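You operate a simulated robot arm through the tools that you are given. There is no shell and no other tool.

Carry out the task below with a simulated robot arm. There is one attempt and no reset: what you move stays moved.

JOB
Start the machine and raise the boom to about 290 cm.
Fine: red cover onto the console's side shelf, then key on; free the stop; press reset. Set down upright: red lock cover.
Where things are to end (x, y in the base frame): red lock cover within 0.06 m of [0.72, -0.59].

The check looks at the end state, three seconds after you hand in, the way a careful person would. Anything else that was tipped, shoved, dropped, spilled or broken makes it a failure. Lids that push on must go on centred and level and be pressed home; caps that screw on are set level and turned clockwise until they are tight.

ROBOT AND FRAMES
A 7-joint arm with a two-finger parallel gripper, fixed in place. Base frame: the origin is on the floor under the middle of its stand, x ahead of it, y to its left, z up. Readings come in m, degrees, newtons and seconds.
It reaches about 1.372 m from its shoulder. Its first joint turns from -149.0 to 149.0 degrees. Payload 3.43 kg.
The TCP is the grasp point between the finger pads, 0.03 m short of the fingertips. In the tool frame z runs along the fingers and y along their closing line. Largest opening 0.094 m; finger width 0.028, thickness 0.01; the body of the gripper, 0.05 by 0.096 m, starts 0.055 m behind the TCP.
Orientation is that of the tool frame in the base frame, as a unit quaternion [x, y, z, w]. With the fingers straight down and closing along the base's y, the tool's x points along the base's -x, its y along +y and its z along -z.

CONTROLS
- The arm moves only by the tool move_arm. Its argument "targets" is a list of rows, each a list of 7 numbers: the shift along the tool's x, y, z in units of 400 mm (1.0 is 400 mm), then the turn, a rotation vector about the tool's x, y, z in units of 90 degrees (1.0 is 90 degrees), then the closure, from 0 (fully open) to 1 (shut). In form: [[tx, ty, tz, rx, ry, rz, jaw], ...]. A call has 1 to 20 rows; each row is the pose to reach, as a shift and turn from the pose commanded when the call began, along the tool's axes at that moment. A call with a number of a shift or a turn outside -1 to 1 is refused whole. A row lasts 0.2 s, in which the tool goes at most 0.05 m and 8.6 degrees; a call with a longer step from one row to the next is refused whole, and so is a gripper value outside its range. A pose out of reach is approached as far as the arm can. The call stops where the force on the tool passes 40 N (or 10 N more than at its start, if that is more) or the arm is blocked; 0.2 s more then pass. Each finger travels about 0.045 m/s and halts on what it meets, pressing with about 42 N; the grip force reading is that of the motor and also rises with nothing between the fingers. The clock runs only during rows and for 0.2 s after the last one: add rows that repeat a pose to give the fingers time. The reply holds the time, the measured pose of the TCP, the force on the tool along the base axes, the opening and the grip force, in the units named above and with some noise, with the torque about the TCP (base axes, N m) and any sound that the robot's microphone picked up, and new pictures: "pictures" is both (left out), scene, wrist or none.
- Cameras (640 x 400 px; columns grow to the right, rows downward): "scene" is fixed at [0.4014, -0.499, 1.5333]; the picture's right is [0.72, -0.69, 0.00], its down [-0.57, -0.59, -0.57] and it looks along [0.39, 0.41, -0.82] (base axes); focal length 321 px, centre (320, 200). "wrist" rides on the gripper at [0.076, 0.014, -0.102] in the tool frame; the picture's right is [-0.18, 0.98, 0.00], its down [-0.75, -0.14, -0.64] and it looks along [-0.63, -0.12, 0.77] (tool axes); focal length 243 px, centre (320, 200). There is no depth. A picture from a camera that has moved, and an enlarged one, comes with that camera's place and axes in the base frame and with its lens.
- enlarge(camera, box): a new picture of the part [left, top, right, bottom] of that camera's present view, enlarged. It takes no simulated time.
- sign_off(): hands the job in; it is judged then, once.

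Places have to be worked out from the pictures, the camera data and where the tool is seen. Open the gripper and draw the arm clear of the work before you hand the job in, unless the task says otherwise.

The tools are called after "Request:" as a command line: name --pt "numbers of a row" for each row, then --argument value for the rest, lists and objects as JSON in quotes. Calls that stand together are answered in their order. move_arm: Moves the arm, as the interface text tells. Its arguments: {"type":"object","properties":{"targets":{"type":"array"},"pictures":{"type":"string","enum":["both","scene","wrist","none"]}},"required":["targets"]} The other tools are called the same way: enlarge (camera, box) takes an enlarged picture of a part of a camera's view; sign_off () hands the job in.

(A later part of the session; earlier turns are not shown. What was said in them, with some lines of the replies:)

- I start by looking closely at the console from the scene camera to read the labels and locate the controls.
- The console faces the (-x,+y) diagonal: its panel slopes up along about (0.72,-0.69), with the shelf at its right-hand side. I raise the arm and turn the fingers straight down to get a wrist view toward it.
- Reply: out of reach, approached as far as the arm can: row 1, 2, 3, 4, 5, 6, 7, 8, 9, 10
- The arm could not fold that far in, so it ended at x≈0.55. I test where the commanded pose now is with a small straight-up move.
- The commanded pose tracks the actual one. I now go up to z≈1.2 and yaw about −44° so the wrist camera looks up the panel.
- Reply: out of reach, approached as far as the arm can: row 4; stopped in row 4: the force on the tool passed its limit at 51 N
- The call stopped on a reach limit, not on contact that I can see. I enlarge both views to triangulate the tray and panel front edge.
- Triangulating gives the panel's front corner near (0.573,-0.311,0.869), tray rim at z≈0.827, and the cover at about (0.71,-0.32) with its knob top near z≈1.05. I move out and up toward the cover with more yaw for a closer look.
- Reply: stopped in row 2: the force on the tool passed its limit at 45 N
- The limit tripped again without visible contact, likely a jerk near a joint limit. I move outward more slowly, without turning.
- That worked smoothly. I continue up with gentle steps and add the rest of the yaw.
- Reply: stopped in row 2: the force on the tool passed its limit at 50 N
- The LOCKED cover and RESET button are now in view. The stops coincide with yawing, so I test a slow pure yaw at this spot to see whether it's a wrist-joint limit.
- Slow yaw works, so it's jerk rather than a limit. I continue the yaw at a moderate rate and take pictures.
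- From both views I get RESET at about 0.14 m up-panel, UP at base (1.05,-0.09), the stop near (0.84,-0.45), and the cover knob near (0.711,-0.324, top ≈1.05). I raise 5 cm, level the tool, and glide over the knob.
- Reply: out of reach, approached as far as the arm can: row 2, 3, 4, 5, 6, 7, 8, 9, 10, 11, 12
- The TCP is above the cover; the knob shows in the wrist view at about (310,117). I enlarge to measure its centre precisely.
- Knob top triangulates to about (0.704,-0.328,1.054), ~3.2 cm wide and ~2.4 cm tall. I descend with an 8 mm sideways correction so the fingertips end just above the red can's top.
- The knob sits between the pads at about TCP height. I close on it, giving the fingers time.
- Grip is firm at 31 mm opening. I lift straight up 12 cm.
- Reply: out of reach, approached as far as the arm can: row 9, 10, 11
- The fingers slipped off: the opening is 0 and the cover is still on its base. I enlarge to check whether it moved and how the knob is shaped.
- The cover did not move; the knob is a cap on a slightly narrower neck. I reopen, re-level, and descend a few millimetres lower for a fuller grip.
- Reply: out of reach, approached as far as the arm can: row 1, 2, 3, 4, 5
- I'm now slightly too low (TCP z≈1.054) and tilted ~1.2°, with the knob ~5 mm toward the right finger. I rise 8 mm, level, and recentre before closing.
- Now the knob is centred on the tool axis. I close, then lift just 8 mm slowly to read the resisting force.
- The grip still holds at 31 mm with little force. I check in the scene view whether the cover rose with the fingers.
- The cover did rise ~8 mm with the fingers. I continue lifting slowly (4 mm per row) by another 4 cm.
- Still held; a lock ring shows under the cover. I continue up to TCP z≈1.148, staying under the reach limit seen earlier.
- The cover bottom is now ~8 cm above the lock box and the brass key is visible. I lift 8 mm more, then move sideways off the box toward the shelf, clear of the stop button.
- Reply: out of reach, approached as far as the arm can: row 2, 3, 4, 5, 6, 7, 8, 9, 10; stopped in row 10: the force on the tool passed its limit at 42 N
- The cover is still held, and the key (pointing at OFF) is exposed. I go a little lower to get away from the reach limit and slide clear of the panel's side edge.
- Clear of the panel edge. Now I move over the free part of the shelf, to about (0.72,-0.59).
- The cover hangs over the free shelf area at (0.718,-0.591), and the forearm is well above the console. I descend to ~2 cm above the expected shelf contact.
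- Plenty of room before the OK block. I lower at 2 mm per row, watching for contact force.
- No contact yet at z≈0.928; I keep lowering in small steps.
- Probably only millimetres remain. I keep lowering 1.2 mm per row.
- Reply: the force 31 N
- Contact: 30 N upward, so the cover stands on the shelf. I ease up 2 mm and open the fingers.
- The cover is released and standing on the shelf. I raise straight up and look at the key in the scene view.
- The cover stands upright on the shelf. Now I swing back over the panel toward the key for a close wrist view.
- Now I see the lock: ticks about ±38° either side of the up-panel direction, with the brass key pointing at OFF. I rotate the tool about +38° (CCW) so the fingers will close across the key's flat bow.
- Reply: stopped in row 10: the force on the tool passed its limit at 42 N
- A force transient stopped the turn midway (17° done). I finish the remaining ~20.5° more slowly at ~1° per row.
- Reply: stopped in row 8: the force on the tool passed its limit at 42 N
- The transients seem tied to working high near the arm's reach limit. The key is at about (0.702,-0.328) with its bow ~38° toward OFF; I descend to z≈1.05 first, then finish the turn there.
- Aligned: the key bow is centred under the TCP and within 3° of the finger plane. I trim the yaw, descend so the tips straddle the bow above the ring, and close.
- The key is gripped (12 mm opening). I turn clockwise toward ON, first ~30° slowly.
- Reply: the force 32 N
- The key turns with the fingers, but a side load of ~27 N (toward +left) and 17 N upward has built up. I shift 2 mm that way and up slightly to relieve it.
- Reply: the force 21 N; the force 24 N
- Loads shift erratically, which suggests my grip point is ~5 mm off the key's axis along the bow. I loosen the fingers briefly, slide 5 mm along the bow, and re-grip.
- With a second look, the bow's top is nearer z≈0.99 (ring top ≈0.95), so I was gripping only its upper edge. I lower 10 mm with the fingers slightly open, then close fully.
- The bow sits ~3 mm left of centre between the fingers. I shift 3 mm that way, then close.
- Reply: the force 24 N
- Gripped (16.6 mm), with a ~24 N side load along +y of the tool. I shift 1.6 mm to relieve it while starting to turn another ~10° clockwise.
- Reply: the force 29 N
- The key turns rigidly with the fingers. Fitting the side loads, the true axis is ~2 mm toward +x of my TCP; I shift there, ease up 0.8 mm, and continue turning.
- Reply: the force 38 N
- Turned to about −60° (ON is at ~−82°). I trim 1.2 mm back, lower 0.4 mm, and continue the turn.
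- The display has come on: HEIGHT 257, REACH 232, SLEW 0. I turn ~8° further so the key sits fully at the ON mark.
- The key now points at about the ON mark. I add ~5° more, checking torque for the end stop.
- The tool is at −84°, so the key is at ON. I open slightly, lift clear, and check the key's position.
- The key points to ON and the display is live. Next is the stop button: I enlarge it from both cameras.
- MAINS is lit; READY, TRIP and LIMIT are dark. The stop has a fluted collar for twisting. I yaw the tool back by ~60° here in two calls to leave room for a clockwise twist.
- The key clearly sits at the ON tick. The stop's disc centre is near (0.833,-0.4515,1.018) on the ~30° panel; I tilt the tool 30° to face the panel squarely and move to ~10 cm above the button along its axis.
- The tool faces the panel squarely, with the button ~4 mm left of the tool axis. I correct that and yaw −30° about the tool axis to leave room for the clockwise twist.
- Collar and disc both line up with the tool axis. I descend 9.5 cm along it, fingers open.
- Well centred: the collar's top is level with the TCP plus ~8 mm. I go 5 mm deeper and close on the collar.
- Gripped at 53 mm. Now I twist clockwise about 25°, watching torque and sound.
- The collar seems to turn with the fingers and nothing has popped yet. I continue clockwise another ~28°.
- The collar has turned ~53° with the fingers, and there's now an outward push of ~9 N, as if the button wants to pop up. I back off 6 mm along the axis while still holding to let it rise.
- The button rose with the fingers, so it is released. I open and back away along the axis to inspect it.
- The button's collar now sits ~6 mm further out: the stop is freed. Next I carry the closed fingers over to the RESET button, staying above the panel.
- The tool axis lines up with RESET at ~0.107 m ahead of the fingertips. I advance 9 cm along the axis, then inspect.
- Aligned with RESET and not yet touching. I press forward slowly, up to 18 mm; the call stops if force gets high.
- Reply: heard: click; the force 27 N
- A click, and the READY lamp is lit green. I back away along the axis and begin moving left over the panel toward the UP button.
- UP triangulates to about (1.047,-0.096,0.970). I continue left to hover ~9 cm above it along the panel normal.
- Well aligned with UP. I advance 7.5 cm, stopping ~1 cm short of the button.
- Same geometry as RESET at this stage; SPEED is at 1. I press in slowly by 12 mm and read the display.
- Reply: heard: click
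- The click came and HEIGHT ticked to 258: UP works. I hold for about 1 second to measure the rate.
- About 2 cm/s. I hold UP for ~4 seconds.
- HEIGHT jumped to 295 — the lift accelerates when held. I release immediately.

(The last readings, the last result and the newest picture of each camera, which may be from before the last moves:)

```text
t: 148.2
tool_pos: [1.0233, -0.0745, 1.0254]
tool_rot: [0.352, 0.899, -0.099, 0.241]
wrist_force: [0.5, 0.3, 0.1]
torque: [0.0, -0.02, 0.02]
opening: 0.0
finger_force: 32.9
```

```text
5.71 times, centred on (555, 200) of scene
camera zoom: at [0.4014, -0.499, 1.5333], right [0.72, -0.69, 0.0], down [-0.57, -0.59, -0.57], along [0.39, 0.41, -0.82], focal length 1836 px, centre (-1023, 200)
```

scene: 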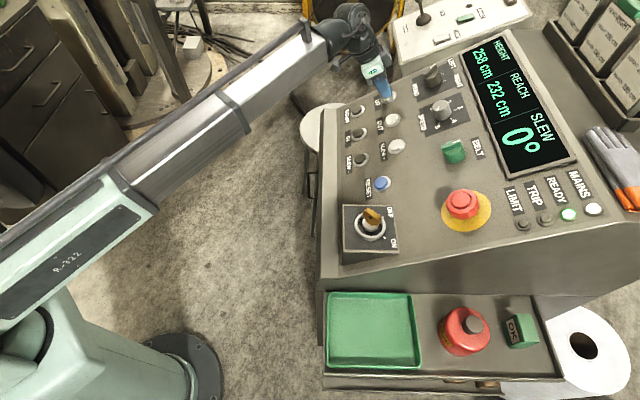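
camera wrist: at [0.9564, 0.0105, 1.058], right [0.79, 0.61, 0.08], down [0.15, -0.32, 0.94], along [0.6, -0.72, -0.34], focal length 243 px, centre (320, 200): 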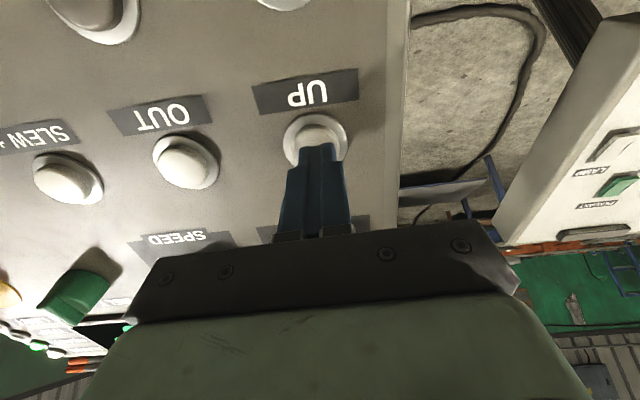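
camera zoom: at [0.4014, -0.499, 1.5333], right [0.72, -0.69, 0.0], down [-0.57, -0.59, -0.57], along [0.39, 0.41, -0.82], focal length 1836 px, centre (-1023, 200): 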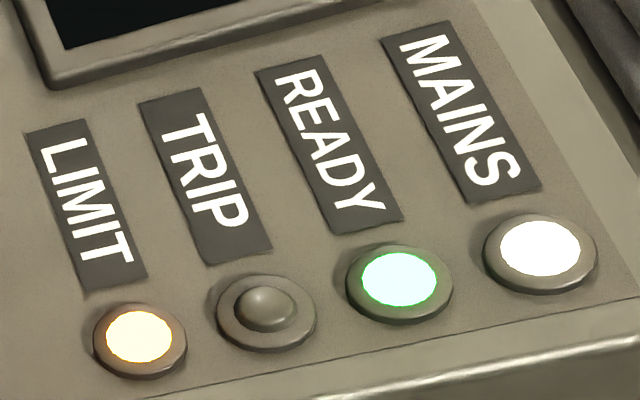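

The boom hit its 295 cm upper limit (LIMIT lamp lit), so I need to come down to 290 with the DOWN button. I back off and shift ~9.5 cm down-slope to hover over DOWN.

Request:
move_arm --pt "0 0 -0.02 0 0 0 1" --pt "0 0 -0.05 0 0 0 1" --pt "0 0 -0.08 0 0 0 1" --pt "0.01 0 -0.1 0 0 0 1" --pt "0.03 0 -0.11 0 0 0 1" --pt "0.06 0 -0.11 0 0 0 1" --pt "0.09 0 -0.11 0 0 0 1" --pt "0.12 0 -0.11 0 0 0 1" --pt "0.15 0 -0.11 0 0 0 1" --pt "0.18 0 -0.11 0 0 0 1" --pt "0.21 0 -0.11 0 0 0 1" --pt "0.23 0 -0.11 0 0 0 1" --pt "0.239 0 -0.11 0 0 0 1"

Request:
enlarge --camera "wrist" --box '[210, 40, 430, 220]'

```text
t: 151.0
tool_pos: [0.9465, -0.0019, 1.0163]
tool_rot: [0.353, 0.899, -0.1, 0.241]
wrist_force: [-0.4, -0.2, -0.5]
torque: [0.0, 0.01, -0.02]
opening: 0.0
finger_force: 32.9
camera wrist: at [0.8713, 0.089, 1.0648], right [0.79, 0.61, 0.08], down [0.15, -0.32, 0.94], along [0.6, -0.72, -0.34], focal length 243 px, centre (320, 200)
```

scene: 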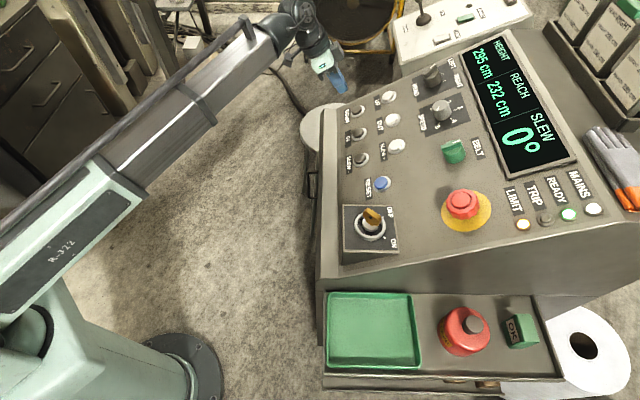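
wrist: 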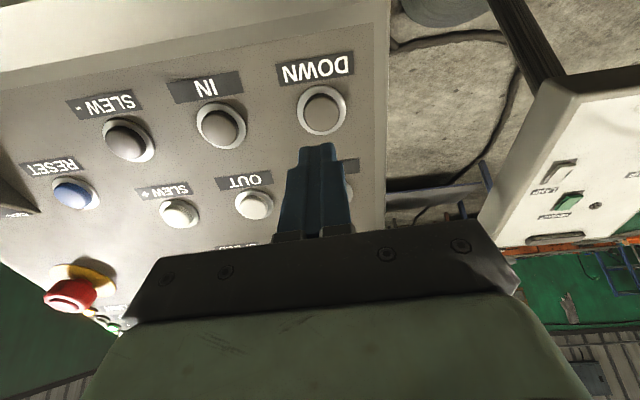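

```text
2.22 times, centred on (320, 130) of wrist
camera zoom: at [0.8713, 0.089, 1.0648], right [0.79, 0.61, 0.08], down [0.15, -0.32, 0.94], along [0.6, -0.72, -0.34], focal length 539 px, centre (320, 356)
```

zoom: 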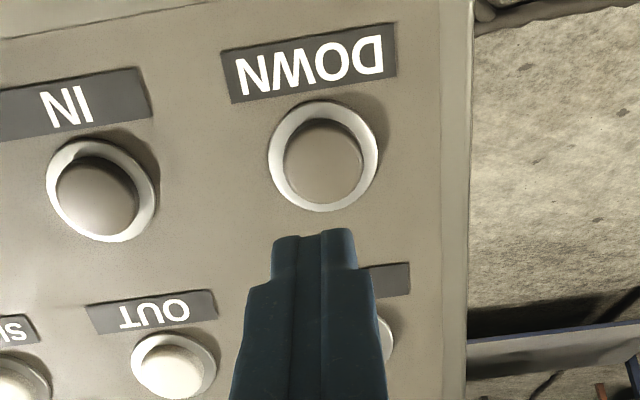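

DOWN is lined up. I advance 6.4 cm to just above it with a small centring shift.

Request:
move_arm --pt "0.002 0.002 0.01 0 0 0 1" --pt "0.004 0.005 0.03 0 0 0 1" --pt "0.004 0.005 0.055 0 0 0 1" --pt "0.004 0.005 0.08 0 0 0 1" --pt "0.004 0.005 0.105 0 0 0 1" --pt "0.004 0.005 0.13 0 0 0 1" --pt "0.004 0.005 0.148 0 0 0 1" --pt "0.004 0.005 0.156 0 0 0 1" --pt "0.004 0.005 0.16 0 0 0 1"

Request:
enlarge --camera "wrist" --box '[210, 60, 430, 240]'

Request:
enlarge --camera "scene" --box '[320, 60, 420, 160]'

```text
t: 153.0
tool_pos: [0.9714, -0.0226, 0.9599]
tool_rot: [0.353, 0.899, -0.099, 0.241]
wrist_force: [0.2, -0.6, -0.2]
torque: [0.0, 0.06, -0.02]
opening: 0.0
finger_force: 33.1
camera wrist: at [0.8951, 0.0689, 1.0091], right [0.79, 0.61, 0.08], down [0.15, -0.32, 0.94], along [0.6, -0.72, -0.34], focal length 243 px, centre (320, 200)
```

scene: 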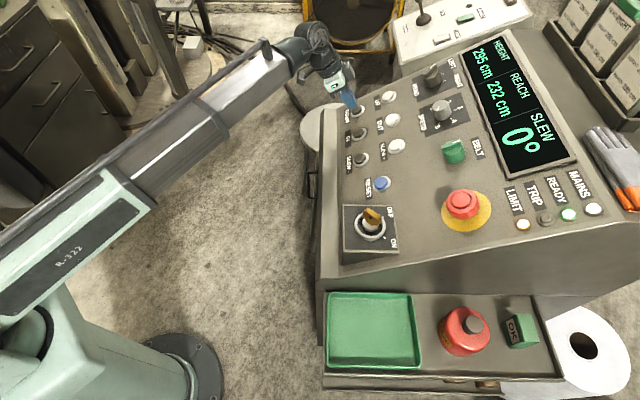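
wrist: 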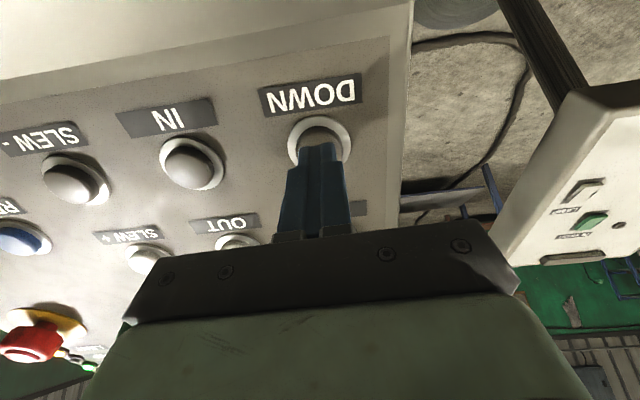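

```text
2.22 times, centred on (320, 150) of wrist
camera zoom: at [0.8951, 0.0689, 1.0091], right [0.79, 0.61, 0.08], down [0.15, -0.32, 0.94], along [0.6, -0.72, -0.34], focal length 539 px, centre (320, 311)
```

zoom: 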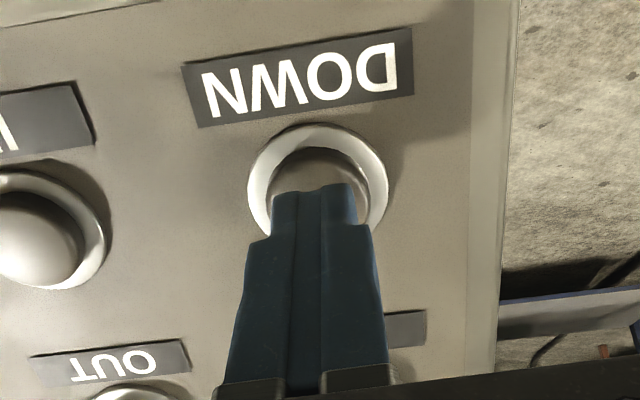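

```text
4.00 times, centred on (370, 110) of scene
camera zoom: at [0.4014, -0.499, 1.5333], right [0.72, -0.69, 0.0], down [-0.57, -0.59, -0.57], along [0.39, 0.41, -0.82], focal length 1285 px, centre (120, 560)
```

zoom: 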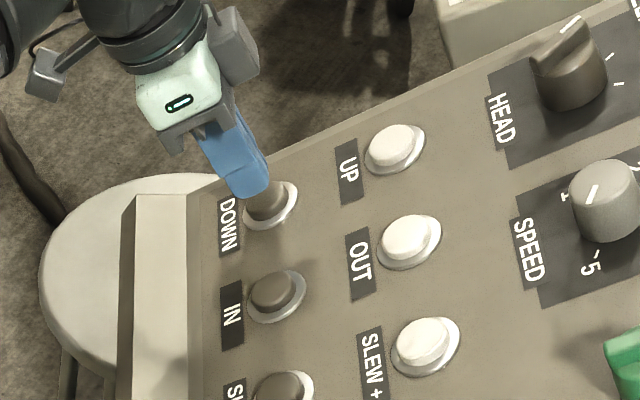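

I press DOWN carefully, 11 mm in short steps.

Request:
move_arm --pt "0 0 0.0075 0 0 0 1" --pt "0 0 0.015 0 0 0 1" --pt "0 0 0.0225 0 0 0 1" --pt "0 0 0.0275 0 0 0 1" --pictures "none"

Request:
enlarge --camera "scene" --box '[455, 30, 595, 240]'

```text
t: 154.0
tool_pos: [0.9748, -0.025, 0.9499]
tool_rot: [0.352, 0.899, -0.1, 0.241]
wrist_force: [-3.2, 1.4, 1.1]
torque: [0.01, 0.04, 0.01]
opening: 0.0
finger_force: 33.0
```

```text
1.90 times, centred on (525, 135) of scene
camera zoom: at [0.4014, -0.499, 1.5333], right [0.72, -0.69, 0.0], down [-0.57, -0.59, -0.57], along [0.39, 0.41, -0.82], focal length 612 px, centre (-70, 324)
```

zoom: 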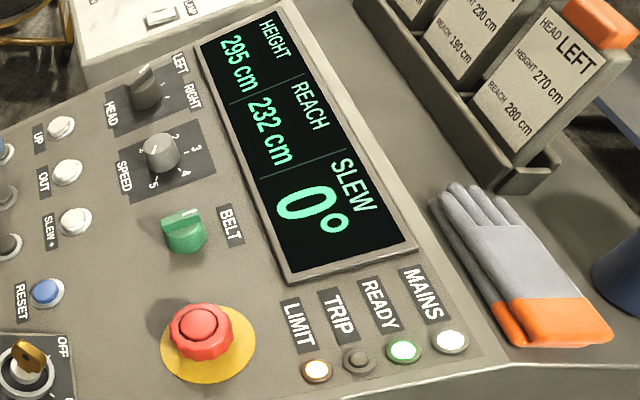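

No click yet. A further 3 mm in small steps.

Request:
move_arm --pt "0 0 0.004 0 0 0 1" --pt "0 0 0.0075 0 0 0 1" --pictures "none"

Request:
enlarge --camera "scene" --box '[455, 30, 595, 240]'

```text
t: 154.6
tool_pos: [0.9757, -0.0278, 0.9489]
tool_rot: [0.352, 0.899, -0.1, 0.242]
wrist_force: [-3.4, 2.8, 0.5]
torque: [0.05, 0.02, 0.02]
opening: 0.0
finger_force: 32.8
heard: click
```

```text
1.90 times, centred on (525, 135) of scene
camera zoom: at [0.4014, -0.499, 1.5333], right [0.72, -0.69, 0.0], down [-0.57, -0.59, -0.57], along [0.39, 0.41, -0.82], focal length 612 px, centre (-70, 324)
```

zoom: 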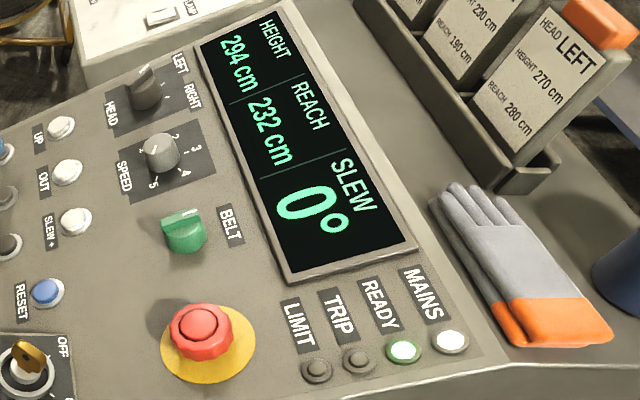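

DOWN works: 294 and the LIMIT lamp is out. I hold about 0.6 s more and check.

Request:
move_arm --pt "0 0 0 0 0 0 1" --pt "0 0 0 0 0 0 1" --pictures "none"

Request:
enlarge --camera "scene" --box '[455, 30, 595, 240]'

```text
t: 155.2
tool_pos: [0.9767, -0.0266, 0.948]
tool_rot: [0.351, 0.899, -0.1, 0.242]
wrist_force: [-0.9, 2.9, 2.4]
torque: [0.02, -0.05, 0.03]
opening: 0.0002
finger_force: 32.5
```

```text
1.90 times, centred on (525, 135) of scene
camera zoom: at [0.4014, -0.499, 1.5333], right [0.72, -0.69, 0.0], down [-0.57, -0.59, -0.57], along [0.39, 0.41, -0.82], focal length 612 px, centre (-70, 324)
```

zoom: 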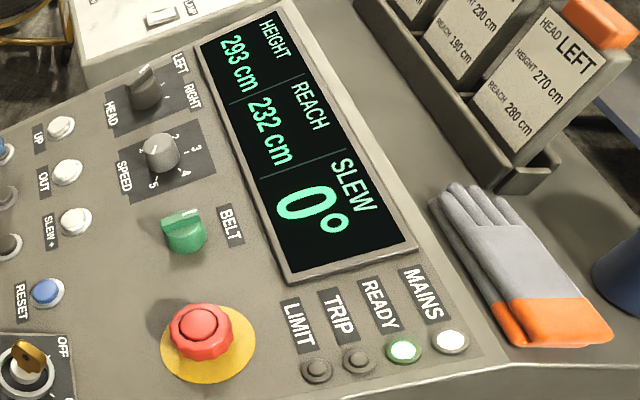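

293 now. Another short hold.

Request:
move_arm --pt "0 0 0 0 0 0 1" --pt "0 0 0 0 0 0 1" --pictures "none"

Request:
enlarge --camera "scene" --box '[455, 30, 595, 240]'

```text
t: 155.8
tool_pos: [0.9759, -0.0274, 0.9485]
tool_rot: [0.351, 0.899, -0.1, 0.242]
wrist_force: [-0.8, 2.1, 2.2]
torque: [-0.06, -0.05, -0.01]
opening: 0.0
finger_force: 32.6
```

```text
1.90 times, centred on (525, 135) of scene
camera zoom: at [0.4014, -0.499, 1.5333], right [0.72, -0.69, 0.0], down [-0.57, -0.59, -0.57], along [0.39, 0.41, -0.82], focal length 612 px, centre (-70, 324)
```

zoom: 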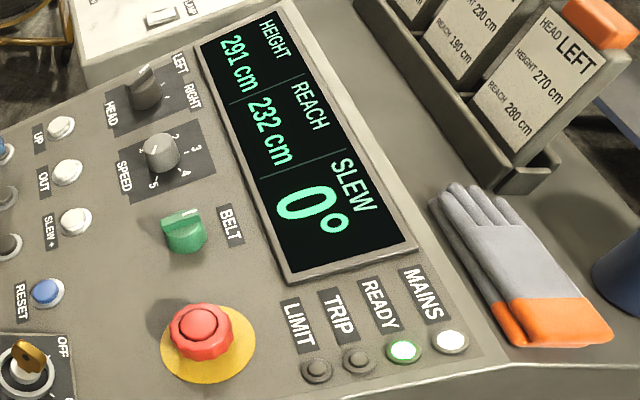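

291 now; I release at once, which should settle near 290.

Request:
move_arm --pt "0 0 -0.03 0 0 0 1" --pt "0 0 -0.06 0 0 0 1" --pt "0 0 -0.09 0 0 0 1" --pictures "none"

Request:
enlarge --camera "scene" --box '[455, 30, 595, 240]'

```text
t: 156.6
tool_pos: [0.9623, -0.0143, 0.9788]
tool_rot: [0.352, 0.899, -0.1, 0.241]
wrist_force: [0.6, -0.2, 0.7]
torque: [-0.01, 0.0, 0.01]
opening: 0.0002
finger_force: 32.6
```

```text
1.90 times, centred on (525, 135) of scene
camera zoom: at [0.4014, -0.499, 1.5333], right [0.72, -0.69, 0.0], down [-0.57, -0.59, -0.57], along [0.39, 0.41, -0.82], focal length 612 px, centre (-70, 324)
```

zoom: 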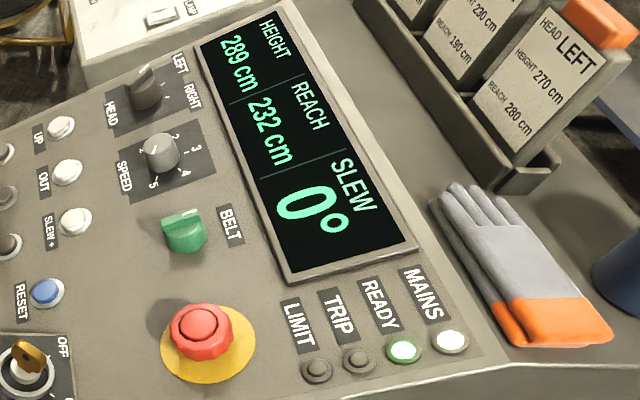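

HEIGHT reads 289 with READY lit and LIMIT off — within "about 290". I back away from the panel, opening the gripper once clear.

Request:
move_arm --pt "0 0 -0.02 0 0 0 1" --pt "0 0 -0.05 0 0 0 1" --pt "0 0 -0.08 0 0 0 1" --pt "0 0 -0.11 0 0 0 1" --pt "0 0 -0.14 0 0 0 1" --pt "0 0 -0.17 0 0 0 1" --pt "0 0 -0.2 0 0 0 0.8" --pt "0.005 0 -0.225 0 0 0 0.5" --pt "0.02 0 -0.24 0 0 0 0" --pt "0.045 0 -0.25 0 0 0 0" --pt "0.075 0 -0.26 0 0 0 0" --pt "0.105 0 -0.27 0 0 0 0" --pt "0.135 0 -0.28 0 0 0 0" --pt "0.165 0 -0.29 0 0 0 0" --pt "0.195 0 -0.3 0 0 0 0" --pt "0.22 0 -0.31 0 0 0 0" --pt "0.24 0 -0.315 0 0 0 0"

Request:
enlarge --camera "scene" --box '[455, 30, 595, 240]'

Request:
enlarge --camera "scene" --box '[310, 240, 640, 400]'

```text
t: 160.2
tool_pos: [0.8567, 0.086, 1.0379]
tool_rot: [0.353, 0.899, -0.101, 0.241]
wrist_force: [0.0, -0.2, -0.4]
torque: [-0.02, 0.0, -0.04]
opening: 0.0943
finger_force: 0.1
camera wrist: at [0.7805, 0.1768, 1.0878], right [0.79, 0.61, 0.08], down [0.15, -0.32, 0.94], along [0.6, -0.72, -0.34], focal length 243 px, centre (320, 200)
```

scene: 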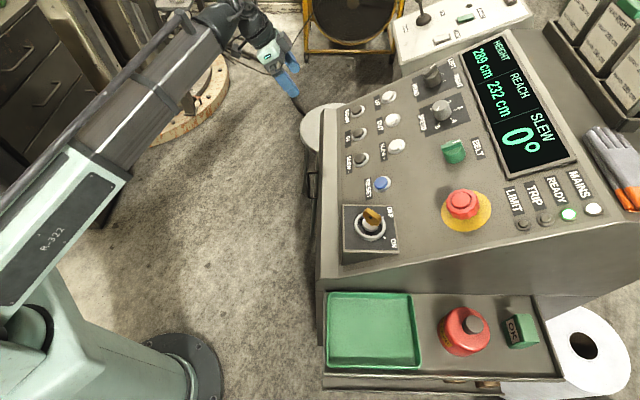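
wrist: 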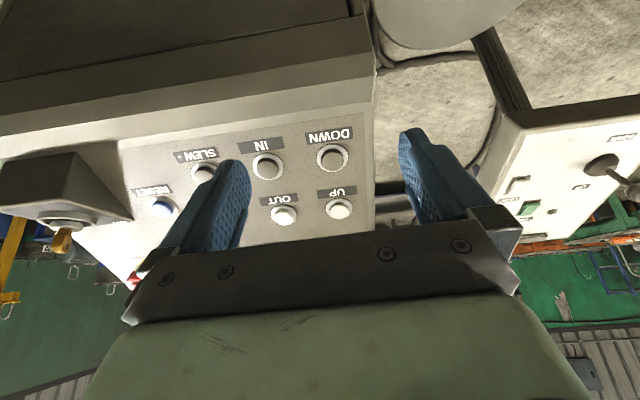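

```text
1.90 times, centred on (525, 135) of scene
camera zoom: at [0.4014, -0.499, 1.5333], right [0.72, -0.69, 0.0], down [-0.57, -0.59, -0.57], along [0.39, 0.41, -0.82], focal length 612 px, centre (-70, 324)
```

zoom: 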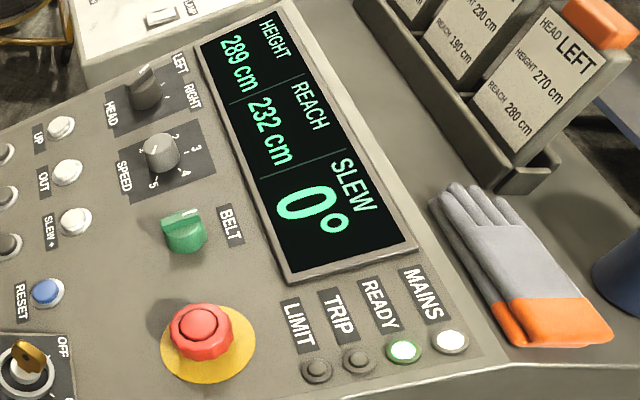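

```text
1.94 times, centred on (475, 320) of scene
camera zoom: at [0.4014, -0.499, 1.5333], right [0.72, -0.69, 0.0], down [-0.57, -0.59, -0.57], along [0.39, 0.41, -0.82], focal length 623 px, centre (19, -33)
```

zoom: 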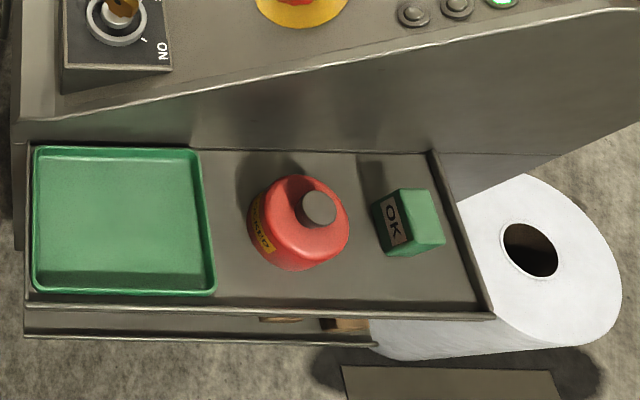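

All is stable: 289 cm, READY and MAINS lit, key on, stop out, cover upright on the shelf. I draw the arm a bit further away from the console before handing in.

Request:
move_arm --pt "0.01 0 -0.01 0 0 0 0" --pt "0.03 0 -0.025 0 0 0 0" --pt "0.055 0 -0.045 0 0 0 0" --pt "0.08 0 -0.065 0 0 0 0" --pt "0.105 0 -0.085 0 0 0 0" --pt "0.13 0 -0.105 0 0 0 0" --pt "0.15 0 -0.12 0 0 0 0" --pt "0.16 0 -0.13 0 0 0 0" --pictures "scene"

```text
t: 162.0
tool_pos: [0.7954, 0.1415, 1.052]
tool_rot: [0.352, 0.899, -0.1, 0.242]
wrist_force: [0.6, -0.2, -0.3]
torque: [0.0, -0.01, 0.0]
opening: 0.0942
finger_force: 0.0
```

scene: 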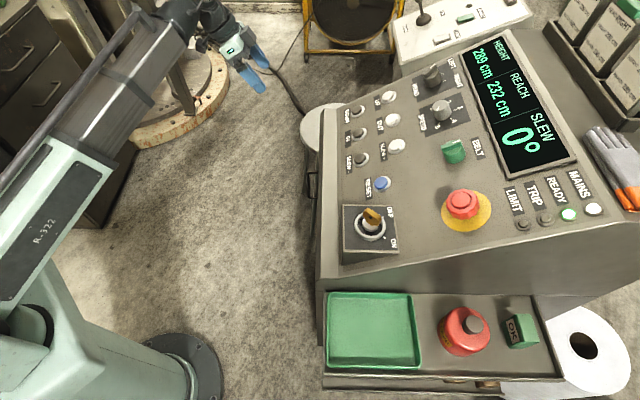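

The gripper is open, the arm is clear, and HEIGHT is steady at 289 cm. The cover stands upright on the shelf at about (0.718,-0.590). I hand the job in.

Request:
sign_off

```text
The job is handed in.
```

I handed the job in with the machine running and the boom steady at 289 cm, just under the 290 cm you asked for.

- **Red cover:** it stands upright on the side shelf at about (0.718, -0.590), well inside the 0.06 m allowance. My fingers slipped off it on the first lift, and it stayed seated on the lock. The second lift worked.
- **Key:** it is at ON, and the display and MAINS lamp are lit.
- **Stop:** I freed it by twisting it clockwise, and it popped out about 6 mm.
- **Reset:** I pressed it, heard a click, and the READY lamp came on and stayed on.
- **Boom:** I overshot. The lift speeds up while UP is held, so it ran from 257 cm to its 295 cm upper limit and lit the LIMIT lamp. I brought it back down with DOWN. LIMIT then went out, TRIP stayed dark, and the reading held at 289 cm.

I touched nothing else on the console or shelf. The gripper is open and the arm is drawn back from the console.
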